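You operate a simulated robot arm through the tools that you are given. There is no shell and no other tool. Be economical: measure what you need, move in short steps, check, and stop when the job is done.

The job below is to be done with a simulated robot arm. You get a single attempt, and the scene is never put back.

JOB
Put the black collar with the largest size on its label from the top of the wooden crate on top of the pale green case.

It is judged by the outcome, as a careful person would: the job done as asked, and still so three seconds after it is handed in. It fails if anything else is knocked over, pushed out of place, dropped, spilled or broken.

ROBOT AND FRAMES
A 7-joint arm with a two-finger parallel gripper, fixed in place. Base frame: the origin is at the foot of the arm, x ahead of it, y to its left, z up; the work surface is at about z = 0. Readings come in m, degrees, newtons and seconds.
With the tool pointing down near the work surface it reaches from about 0.22 to 0.58 m from the base axis. Its first joint turns from -66.0 to 66.0 degrees. Payload 2.5 kg.
The tool frame sits at the grasp point between the pads (the TCP): z along the fingers, y along the line on which they close. The tips reach 0.023 m beyond it. Largest opening 0.094 m; finger width 0.038, thickness 0.01; the body of the gripper, 0.054 by 0.096 m, starts 0.039 m behind the TCP.
Orientation is told as [roll, pitch, yaw] about the base's x, y, z axes, in that order, counted from this pose: with the fingers straight down and closing along the base's y, the tool's x points along the base's -x, its y along +y and its z along -z.

CONTROLS
- The arm moves only by the tool send_rows. Its argument "rows" is a list of rows, each a list of 7 numbers: the shift along the tool's x, y, z in m, then the turn, a rotation vector about the tool's x, y, z in degrees, then the opening, from 0 (shut) to 1 (fully open). In form: [[tx, ty, tz, rx, ry, rz, claw], ...]. A call has 1 to 20 rows; each row shifts and turns the commanded pose from where the row before left it, along the tool's axes as they then stand. Rows are played at 5 a second. More than 0.05 m and 8.6 degrees between two rows, or a gripper value outside its range, and nothing of the call is played. Where a pose cannot be reached the arm comes as near as it can. A force on the tool above 40 N (or 10 N above the force at the start of the call, whichever is more), or a blocked arm, ends the call early, and 0.2 s more pass. Each finger travels about 0.108 m/s and halts on what it meets, pressing with about 25 N; the grip force reading is that of the motor and also rises with nothing between the fingers. The clock runs only during rows and for 0.2 s after the last one: add rows that do not move to give the fingers time. The reply holds the time, the measured pose of the TCP, the force on the tool along the base axes, the opening and the grip force, in the units named above and with some noise, and new pictures: "show" is both (left out), scene, wrist or none.
- Cameras (640 x 400 px; columns grow to the right, rows downward): "scene" is fixed at [0.1087, -0.4003, 0.5381]; the picture's right is [0.89, -0.45, 0.00], its down [-0.27, -0.54, -0.80] and it looks along [0.36, 0.71, -0.60] (base axes); focal length 347 px, centre (320, 200). "wrist" rides on the gripper at [0.087, 0.016, -0.074] in the tool frame; the picture's right is [-0.18, 0.98, 0.00], its down [-0.58, -0.11, -0.81] and it looks along [-0.79, -0.15, 0.59] (tool axes); focal length 243 px, centre (320, 200). There is no depth. A picture from a camera that has moved, and an enlarged one, comes with that camera's place and axes in the base frame and with its lens.
- inspect(camera, box): a new picture of the part [left, top, right, bottom] of that camera's present view, enlarged. No time passes.
- close_job(): hands the job in; it is judged then, once.

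Go step by step. Nothing tells you positions but the pictures and the camera data: compare them with the known pose of the tool, close in by small moves and look again before you grip or let go. The budget is 90 turns and 170 pictures, counting those below and the enlarged ones. Unless the task says otherwise, let go and move clear before handing in, and close with one line.

The tools are called after "Emit:" as a command line: name --pt "numbers of a row" for each row, then --argument value for the rest, lists and objects as JSON in quotes. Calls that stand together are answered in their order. send_rows: Moves the arm, as the interface text tells. Its arguments: {"type":"object","properties":{"rows":{"type":"array"},"show":{"type":"string","enum":["both","scene","wrist","none"]}},"required":["rows"]} The other tools are called the same way: inspect (camera, box) takes an enlarged picture of a part of a camera's view; close_job () hands the job in.

At the start:

```text
time_s: 0.0
tcp_pos: [0.3281, 0.0435, 0.2833]
tcp_rot: [0.0, 0.0, 0.0]
wrist_force: [-0.7, 0.5, 0.3]
gripper_width: 0.0938
grip_force: 0.1
```

scene: 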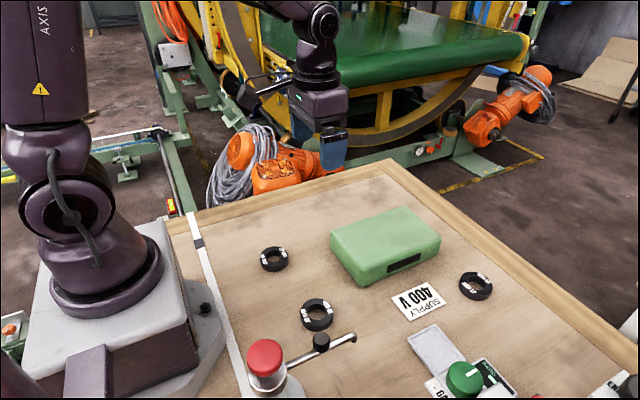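
wrist: 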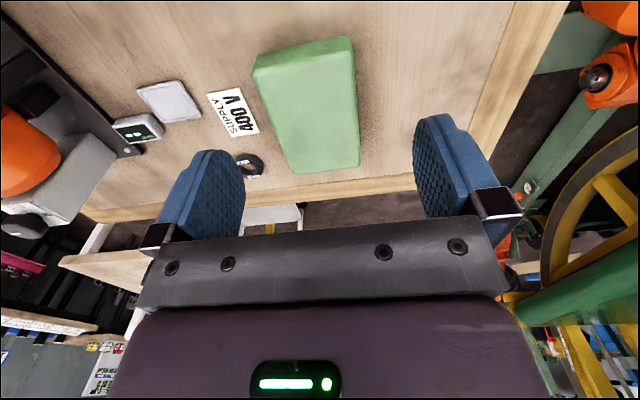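

I see three black collars on the crate top (near columns 274, 317 and 475 of the scene picture) and the pale green case. I'll enlarge each to read its label.

Emit:
inspect --camera "scene" --box '[250, 235, 300, 280]'

Emit:
inspect --camera "scene" --box '[290, 290, 345, 335]'

Emit:
inspect --camera "scene" --box '[450, 262, 505, 307]'

Emit:
inspect --camera "scene" --box '[220, 180, 640, 400]'

```text
8.89 times, centred on (275, 258) of scene
camera zoom: at [0.1087, -0.4003, 0.5381], right [0.89, -0.45, 0.0], down [-0.27, -0.54, -0.8], along [0.36, 0.71, -0.6], focal length 3082 px, centre (720, -311)
```

zoom: 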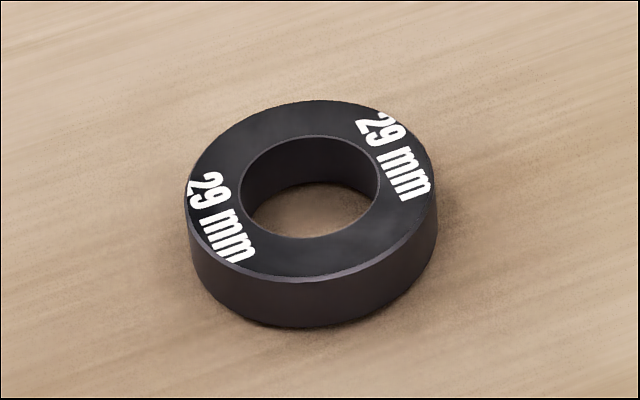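

```text
8.89 times, centred on (318, 312) of scene
camera zoom: at [0.1087, -0.4003, 0.5381], right [0.89, -0.45, 0.0], down [-0.27, -0.54, -0.8], along [0.36, 0.71, -0.6], focal length 3082 px, centre (342, -800)
```

zoom: 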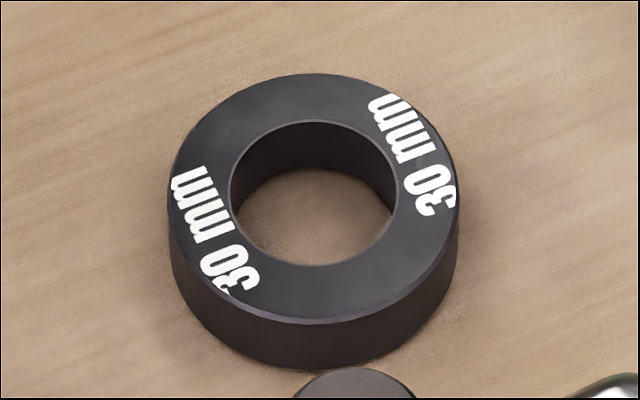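

```text
8.89 times, centred on (478, 284) of scene
camera zoom: at [0.1087, -0.4003, 0.5381], right [0.89, -0.45, 0.0], down [-0.27, -0.54, -0.8], along [0.36, 0.71, -0.6], focal length 3082 px, centre (-1080, -551)
```

zoom: 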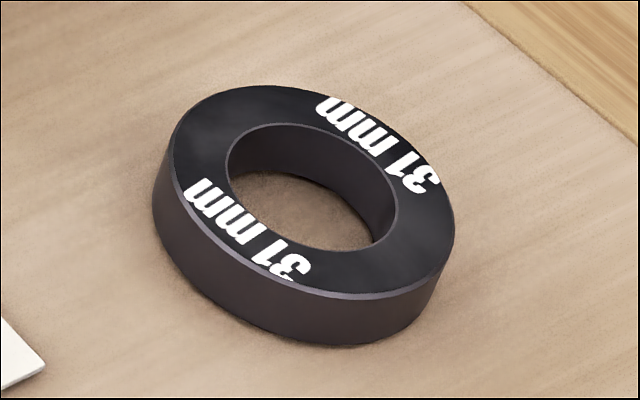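

```text
1.52 times, centred on (430, 290) of scene
camera zoom: at [0.1087, -0.4003, 0.5381], right [0.89, -0.45, 0.0], down [-0.27, -0.54, -0.8], along [0.36, 0.71, -0.6], focal length 528 px, centre (152, 63)
```

zoom: 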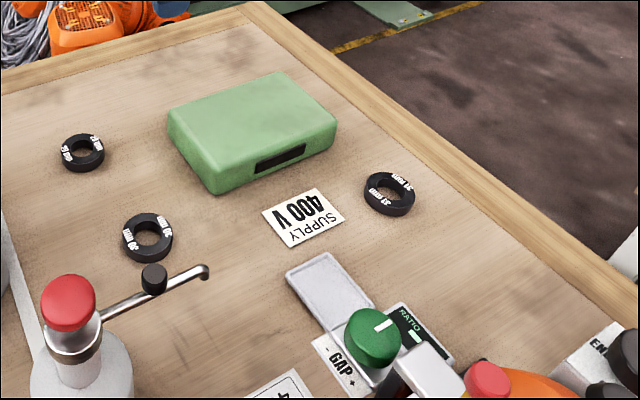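

The 31 mm collar, on the right, is the largest that I can read, at roughly (0.57, -0.15). The case top centre is near (0.46, 0.0). I'll move high towards a point above the collar and look again.

Emit:
send_rows --pt "-0.026 -0.024 0.01 0 0 0 1" --pt "-0.026 -0.024 0.01 0 0 0 1" --pt "-0.026 -0.024 0.01 0 0 0 1" --pt "-0.026 -0.024 0.01 0 0 0 1" --pt "-0.026 -0.024 0.01 0 0 0 1" --pt "-0.026 -0.024 0.01 0 0 0 1" --pt "-0.026 -0.024 0.01 0 0 0 1" --pt "-0.026 -0.024 0.01 0 0 0 1" --pt "0 0 0 0 0 0 1"

```text
time_s: 2.0
tcp_pos: [0.5351, -0.1492, 0.2046]
tcp_rot: [0.0, 0.0, 0.1]
wrist_force: [0.4, 0.4, -0.6]
gripper_width: 0.0942
grip_force: 0.1
camera wrist: at [0.4508, -0.1309, 0.2785], right [0.18, 0.98, 0.0], down [0.58, -0.11, 0.81], along [0.79, -0.15, -0.59], focal length 243 px, centre (320, 200)
```

scene: 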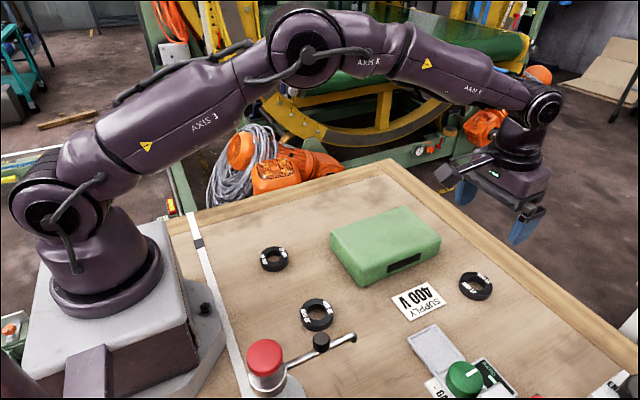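
wrist: 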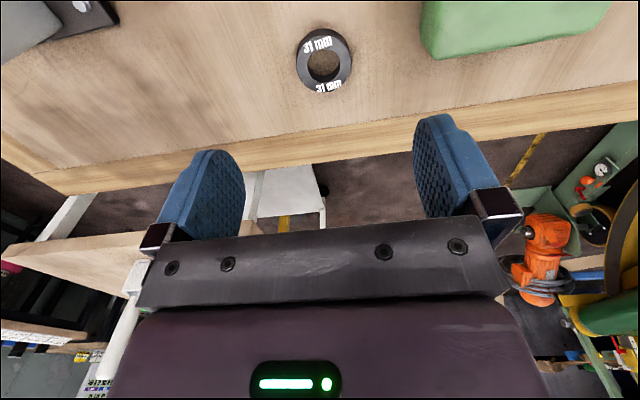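

The wrist view puts the 31 mm collar at about (0.568, -0.150), in agreement with the scene view. I'll centre over it and lower to a mid height.

Emit:
send_rows --pt "-0.017 -0.0005 0.02 0 0 0 1" --pt "-0.0165 -0.0005 0.03 0 0 0 1" --pt "0 0 0.03 0 0 0 1" --pt "0 0 0.03 0 0 0 1" --pt "0 0 0 0 0 0 1"

```text
time_s: 3.2
tcp_pos: [0.5705, -0.1462, 0.093]
tcp_rot: [0.1, 0.0, 0.0]
wrist_force: [0.1, 0.8, -0.1]
gripper_width: 0.0936
grip_force: 0.0
camera wrist: at [0.4844, -0.1291, 0.1675], right [0.18, 0.98, 0.0], down [0.58, -0.11, 0.81], along [0.79, -0.15, -0.59], focal length 243 px, centre (320, 200)
```

scene: 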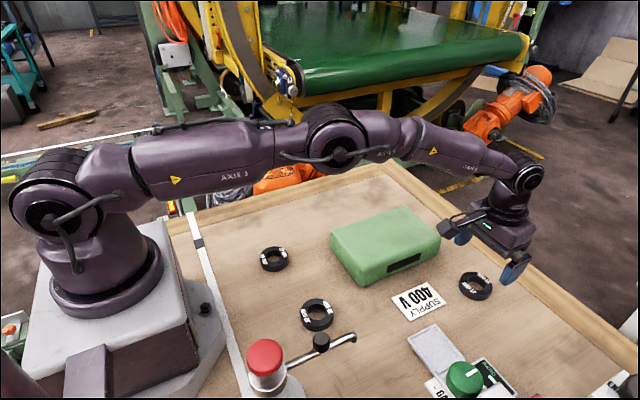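
wrist: 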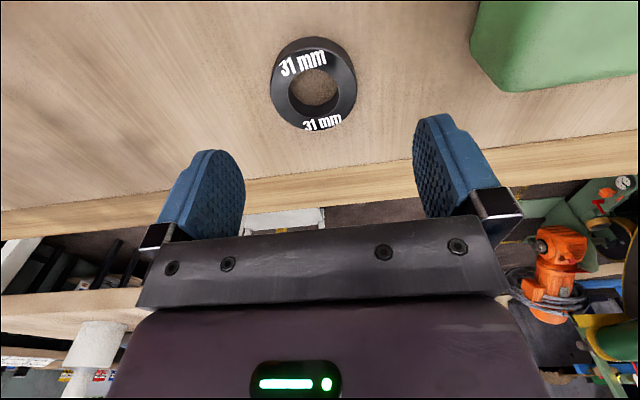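

The collar is at about (0.569, -0.1485), with a diameter of about 0.06. I'll correct slightly and lower further.

Emit:
send_rows --pt "0.001 -0.0022 0.02 0 0 0 1" --pt "0 0 0.02 0 0 0 1" --pt "0 0 0.015 0 0 0 1" --pt "0 0 0 0 0 0 1"

```text
time_s: 4.2
tcp_pos: [0.5691, -0.149, 0.0395]
tcp_rot: [0.0, 0.1, -0.1]
wrist_force: [0.6, 0.4, -0.2]
gripper_width: 0.0941
grip_force: 0.1
camera wrist: at [0.4835, -0.1326, 0.1133], right [0.18, 0.98, 0.0], down [0.58, -0.11, 0.81], along [0.79, -0.15, -0.59], focal length 243 px, centre (320, 200)
```

scene: 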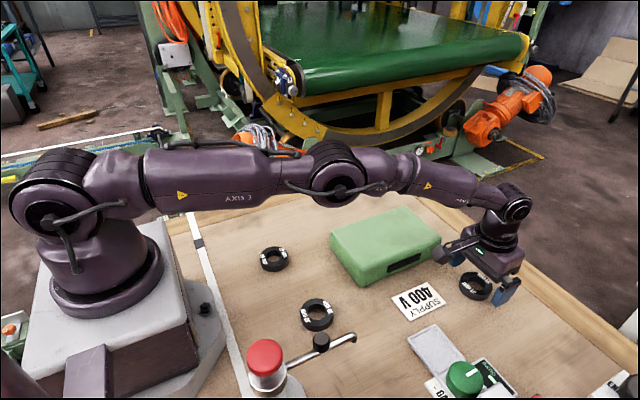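
wrist: 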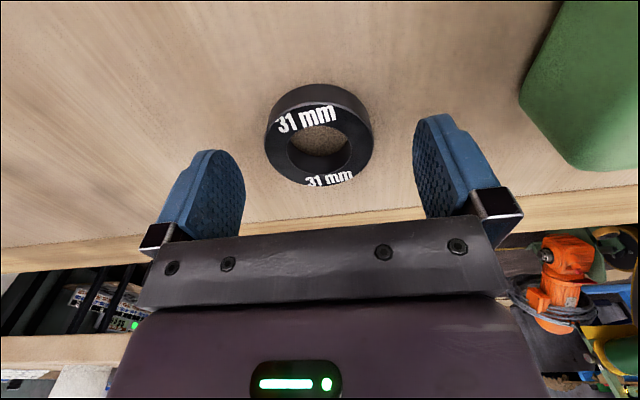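

The collar lies between the fingers, and the centre agrees within about 2 mm. I'll lower to grasp height and close.

Emit:
send_rows --pt "0.0015 0.0007 0.007 0 0 0 1" --pt "0 0 0.006 0 0 0 1" --pt "0 0 0 0 0 0 1" --pt "0 0 0 0 0 0 0.8" --pt "0 0 0 0 0 0 0.6" --pt "0 0 0 0 0 0 0.5" --pt "0 0 0 0 0 0 0.45" --pt "0 0 0 0 0 0 0.4" --pt "0 0 0 0 0 0 0.4"

```text
time_s: 6.2
tcp_pos: [0.5671, -0.1486, 0.0274]
tcp_rot: [0.0, 0.0, 0.0]
wrist_force: [0.0, -1.0, -0.5]
gripper_width: 0.0571
grip_force: 25.3
camera wrist: at [0.4815, -0.1329, 0.101], right [0.18, 0.98, 0.0], down [0.58, -0.11, 0.81], along [0.79, -0.15, -0.59], focal length 243 px, centre (320, 200)
```

scene: 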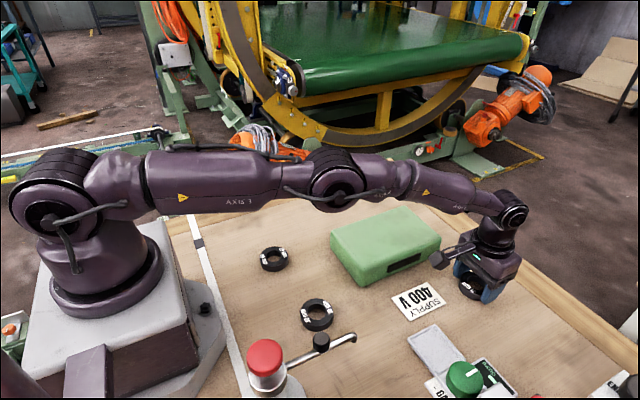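
wrist: 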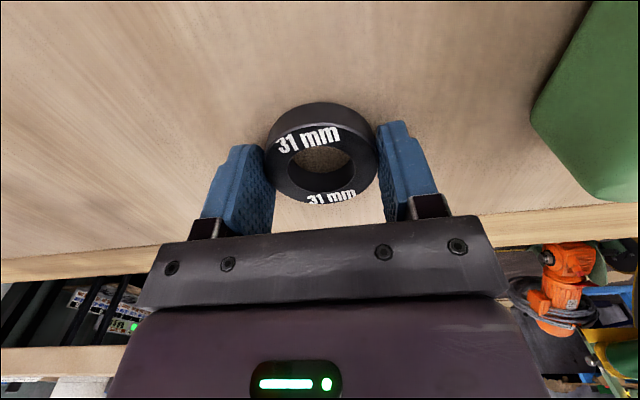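

The collar is gripped at a width of 0.057. I'll lift straight up and check the hold.

Emit:
send_rows --pt "0 0 -0.02 0 0 0 0.4" --pt "0 0 -0.03 0 0 0 0.4" --pt "0 0 -0.04 0 0 0 0.4" --pt "0 0 -0.04 0 0 0 0.4" --pt "0 0 0 0 0 0 0.4"

Emit:
inspect --camera "scene" --box '[310, 190, 470, 290]'

```text
time_s: 7.4
tcp_pos: [0.5677, -0.1524, 0.1576]
tcp_rot: [0.0, 0.0, 0.0]
wrist_force: [0.1, -0.1, -1.6]
gripper_width: 0.0574
grip_force: 24.9
camera wrist: at [0.4815, -0.1343, 0.2314], right [0.18, 0.98, 0.0], down [0.58, -0.11, 0.81], along [0.79, -0.15, -0.59], focal length 243 px, centre (320, 200)
```

scene: 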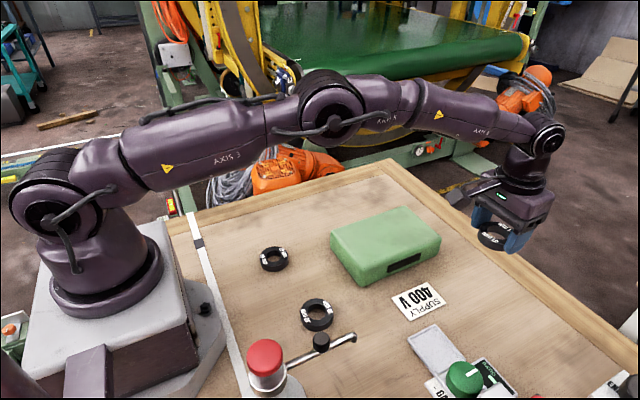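
wrist: 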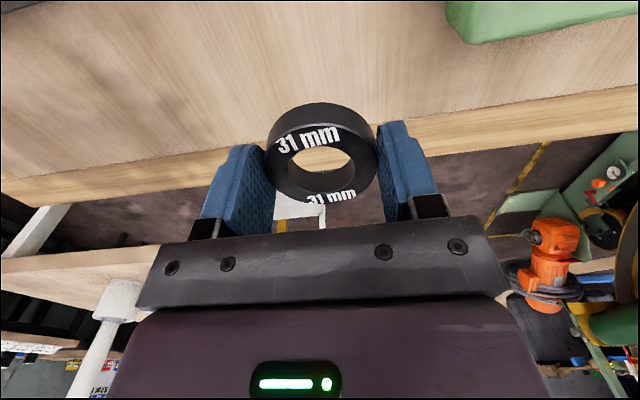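

```text
4.00 times, centred on (390, 240) of scene
camera zoom: at [0.1087, -0.4003, 0.5381], right [0.89, -0.45, 0.0], down [-0.27, -0.54, -0.8], along [0.36, 0.71, -0.6], focal length 1387 px, centre (40, 40)
```

zoom: 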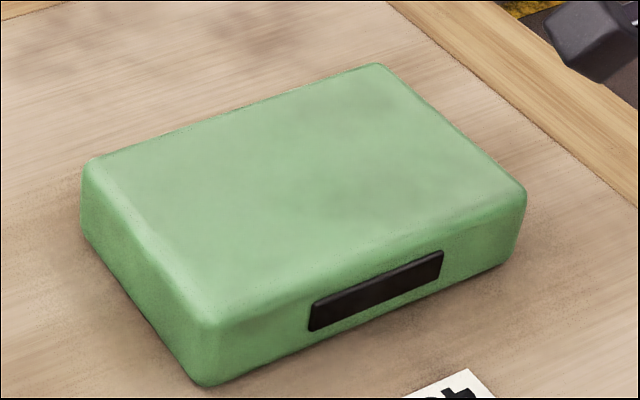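

The case top is about z = 0.045, with its centre near (0.467, 0.009). I'll carry the collar there at the present height, which leaves about 8 cm of clearance.

Emit:
send_rows --pt "0.0168 0.0268 0 0 0 0 0.4" --pt "0.0168 0.0268 0 0 0 0 0.4" --pt "0.0168 0.0268 0 0 0 0 0.4" --pt "0.0168 0.0268 0 0 0 0 0.4" --pt "0.0168 0.0268 0 0 0 0 0.4" --pt "0.0168 0.0268 0 0 0 0 0.4" --pt "0 0 0 0 0 0 0.4" --pt "0 0 0.02 0 0 0 0.4" --pt "0 0 0.02 0 0 0 0.4" --pt "0 0 0 0 0 0 0.4"

Emit:
inspect --camera "scene" --box '[310, 180, 470, 280]'

```text
time_s: 9.6
tcp_pos: [0.4668, 0.01, 0.1147]
tcp_rot: [0.0, 0.0, 0.0]
wrist_force: [-0.6, -0.9, -1.6]
gripper_width: 0.0572
grip_force: 24.6
camera wrist: at [0.3818, 0.0274, 0.1901], right [0.18, 0.98, 0.0], down [0.58, -0.11, 0.81], along [0.79, -0.15, -0.59], focal length 243 px, centre (320, 200)
```

scene: 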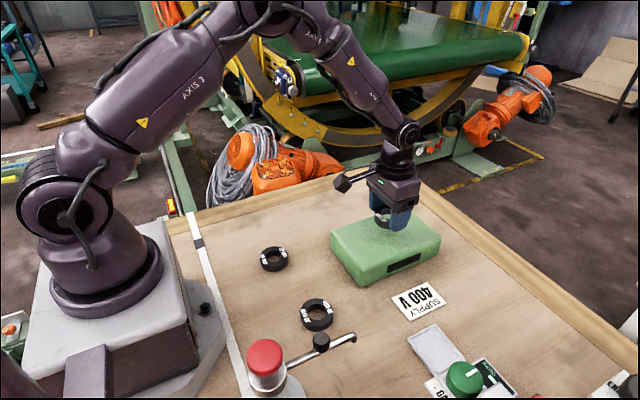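
wrist: 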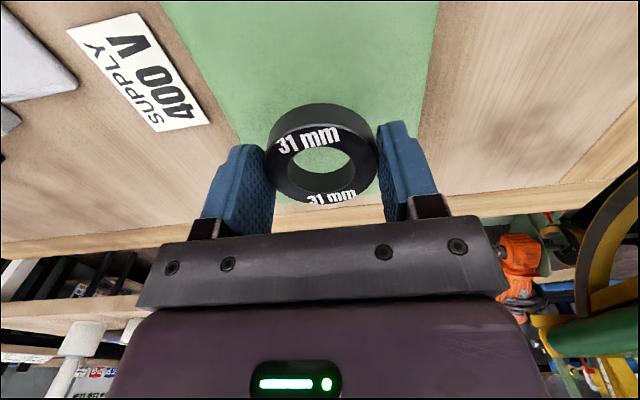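

```text
4.00 times, centred on (390, 230) of scene
camera zoom: at [0.1087, -0.4003, 0.5381], right [0.89, -0.45, 0.0], down [-0.27, -0.54, -0.8], along [0.36, 0.71, -0.6], focal length 1387 px, centre (40, 80)
```

zoom: 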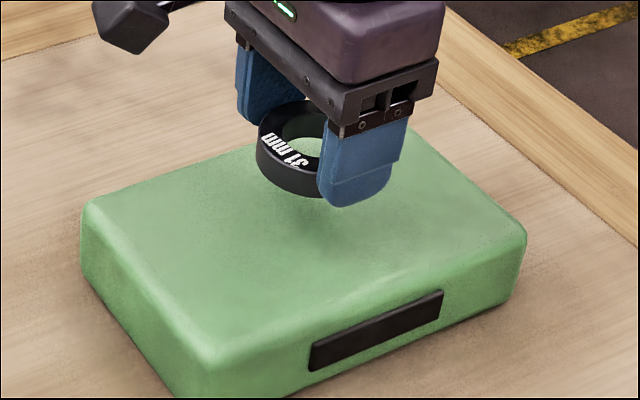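

The collar hangs over the middle of the case. I'll lower close to the surface and watch the force.

Emit:
send_rows --pt "0 0 0.015 0 0 0 0.4" --pt "0 0 0.012 0 0 0 0.4" --pt "0 0 0.006 0 0 0 0.4" --pt "0 0 0 0 0 0 0.4" --show "none"

Emit:
inspect --camera "scene" --box '[350, 190, 430, 240]'

```text
time_s: 10.6
tcp_pos: [0.467, 0.0101, 0.0824]
tcp_rot: [0.1, 0.0, 0.1]
wrist_force: [-0.1, 0.0, -2.1]
gripper_width: 0.0568
grip_force: 24.8
```

```text
8.00 times, centred on (390, 215) of scene
camera zoom: at [0.1087, -0.4003, 0.5381], right [0.89, -0.45, 0.0], down [-0.27, -0.54, -0.8], along [0.36, 0.71, -0.6], focal length 2774 px, centre (-240, 80)
```

zoom: 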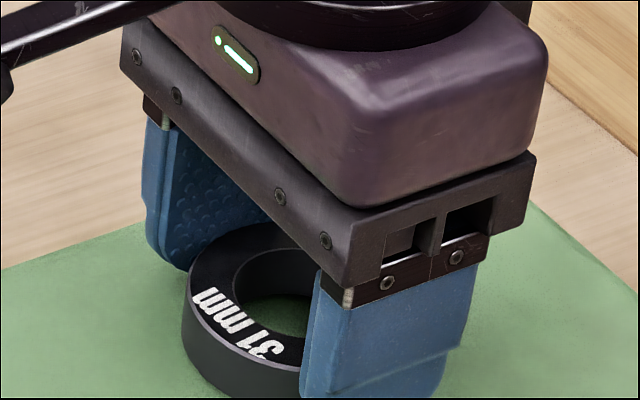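

The collar is still slightly above the lid, so I'll go down in small steps until there is light contact.

Emit:
send_rows --pt "0 0 0.002 0 0 0 0.4" --pt "0 0 0.002 0 0 0 0.4" --pt "0 0 0.0015 0 0 0 0.4" --pt "0 0 0 0 0 0 0.4" --show "none"

Emit:
inspect --camera "scene" --box '[350, 200, 430, 250]'

```text
time_s: 11.6
tcp_pos: [0.467, 0.0101, 0.0786]
tcp_rot: [0.1, -0.4, 0.0]
wrist_force: [5.0, -1.6, 17.7]
gripper_width: 0.0572
grip_force: 25.3
```

```text
8.00 times, centred on (390, 225) of scene
camera zoom: at [0.1086, -0.4003, 0.5381], right [0.89, -0.45, 0.0], down [-0.27, -0.54, -0.8], along [0.36, 0.71, -0.6], focal length 2774 px, centre (-240, 0)
```

zoom: 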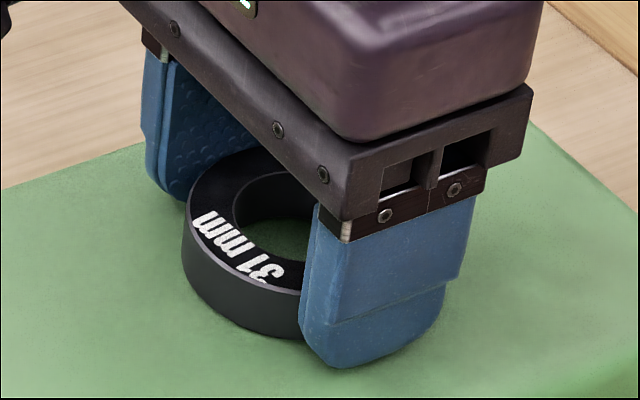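

Contact is made, with the collar resting on the lid. I'll ease the pressure off slightly, open, and look before rising.

Emit:
send_rows --pt "0 0 -0.001 0 0 0 0.4" --pt "0 0 0 0 0 0 0.4" --pt "0 0 0 0 0 0 0.65" --pt "0 0 0 0 0 0 0.8" --pt "0 0 0 0 0 0 0.9" --pt "0 0 0 0 0 0 0.9"

```text
time_s: 13.0
tcp_pos: [0.4657, 0.0113, 0.0774]
tcp_rot: [0.1, 0.1, 0.0]
wrist_force: [-1.9, -0.5, 5.4]
gripper_width: 0.0848
grip_force: 0.1
camera wrist: at [0.38, 0.0278, 0.1524], right [0.18, 0.98, 0.0], down [0.58, -0.11, 0.81], along [0.79, -0.15, -0.59], focal length 243 px, centre (320, 200)
```

scene: 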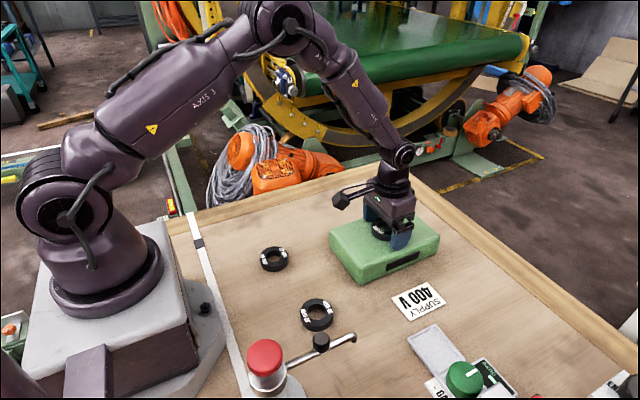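
wrist: 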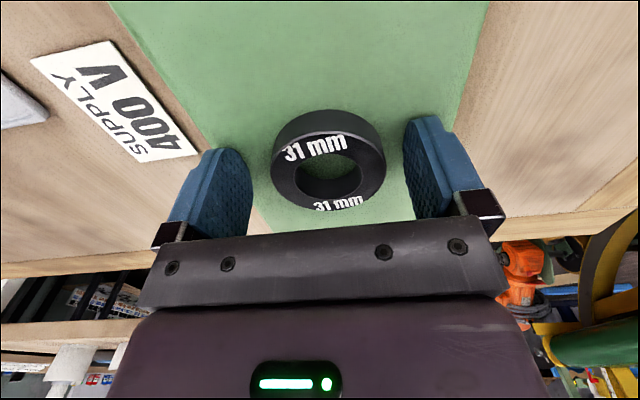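

The collar is free and sits on the lid between the open fingers. I'll rise straight up and clear.

Emit:
send_rows --pt "0 0 -0.01 0 0 0 0.9" --pt "0 0 -0.03 0 0 0 0.9" --pt "0 0 -0.04 0 0 0 0.9" --pt "0 0 -0.04 0 0 0 0.9" --pt "0.03 0 -0.03 0 0 0 0.9" --pt "0.04 0 -0.01 0 0 0 0.9" --pt "0.04 0 0 0 0 0 0.9" --pt "0 0 0 0 0 0 0.9" --pt "0 0 0 0 0 0 0.9"

Emit:
inspect --camera "scene" --box '[310, 190, 470, 290]'

```text
time_s: 15.0
tcp_pos: [0.3551, 0.0104, 0.2394]
tcp_rot: [-0.1, 0.0, 0.0]
wrist_force: [-0.2, 0.0, 0.2]
gripper_width: 0.0846
grip_force: 0.0
camera wrist: at [0.2699, 0.0272, 0.3135], right [0.18, 0.98, 0.0], down [0.58, -0.11, 0.81], along [0.79, -0.15, -0.59], focal length 243 px, centre (320, 200)
```

scene: 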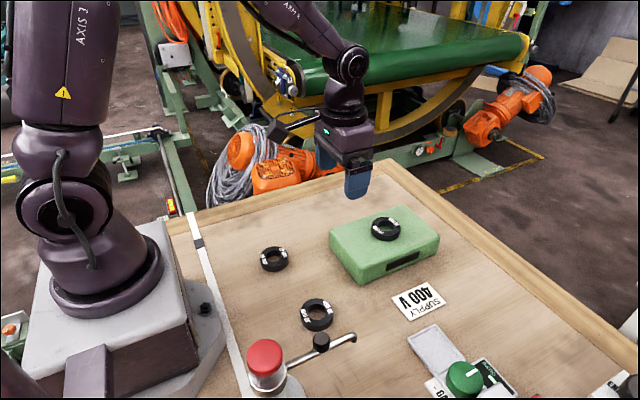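
wrist: 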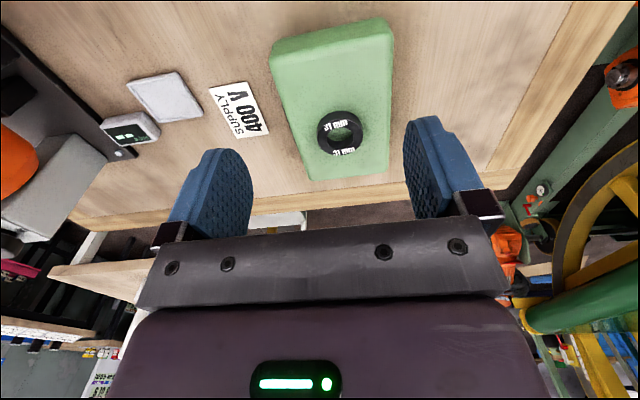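

```text
4.00 times, centred on (390, 240) of scene
camera zoom: at [0.1087, -0.4003, 0.5381], right [0.89, -0.45, 0.0], down [-0.27, -0.54, -0.8], along [0.36, 0.71, -0.6], focal length 1387 px, centre (40, 40)
```

zoom: 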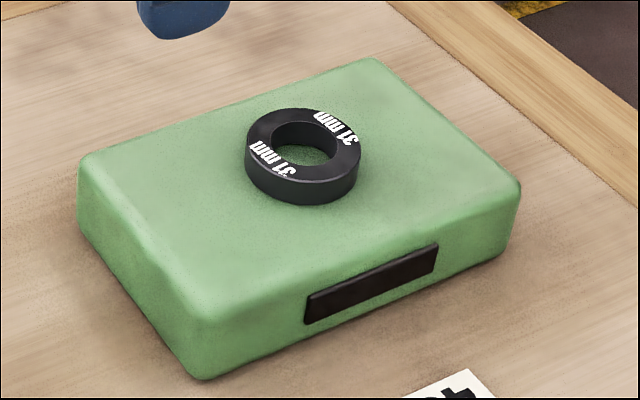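

The 31 mm collar lies flat on the green case, which shifted by only a few millimetres at contact. Nothing else was disturbed and the gripper is clear, so I'll hand in.

Emit:
close_job

```text
The job is handed in.
```

The 31 mm collar, the largest of the three, is on top of the pale green case; the case itself slid about 2–3 mm when the collar touched down, and nothing else moved.
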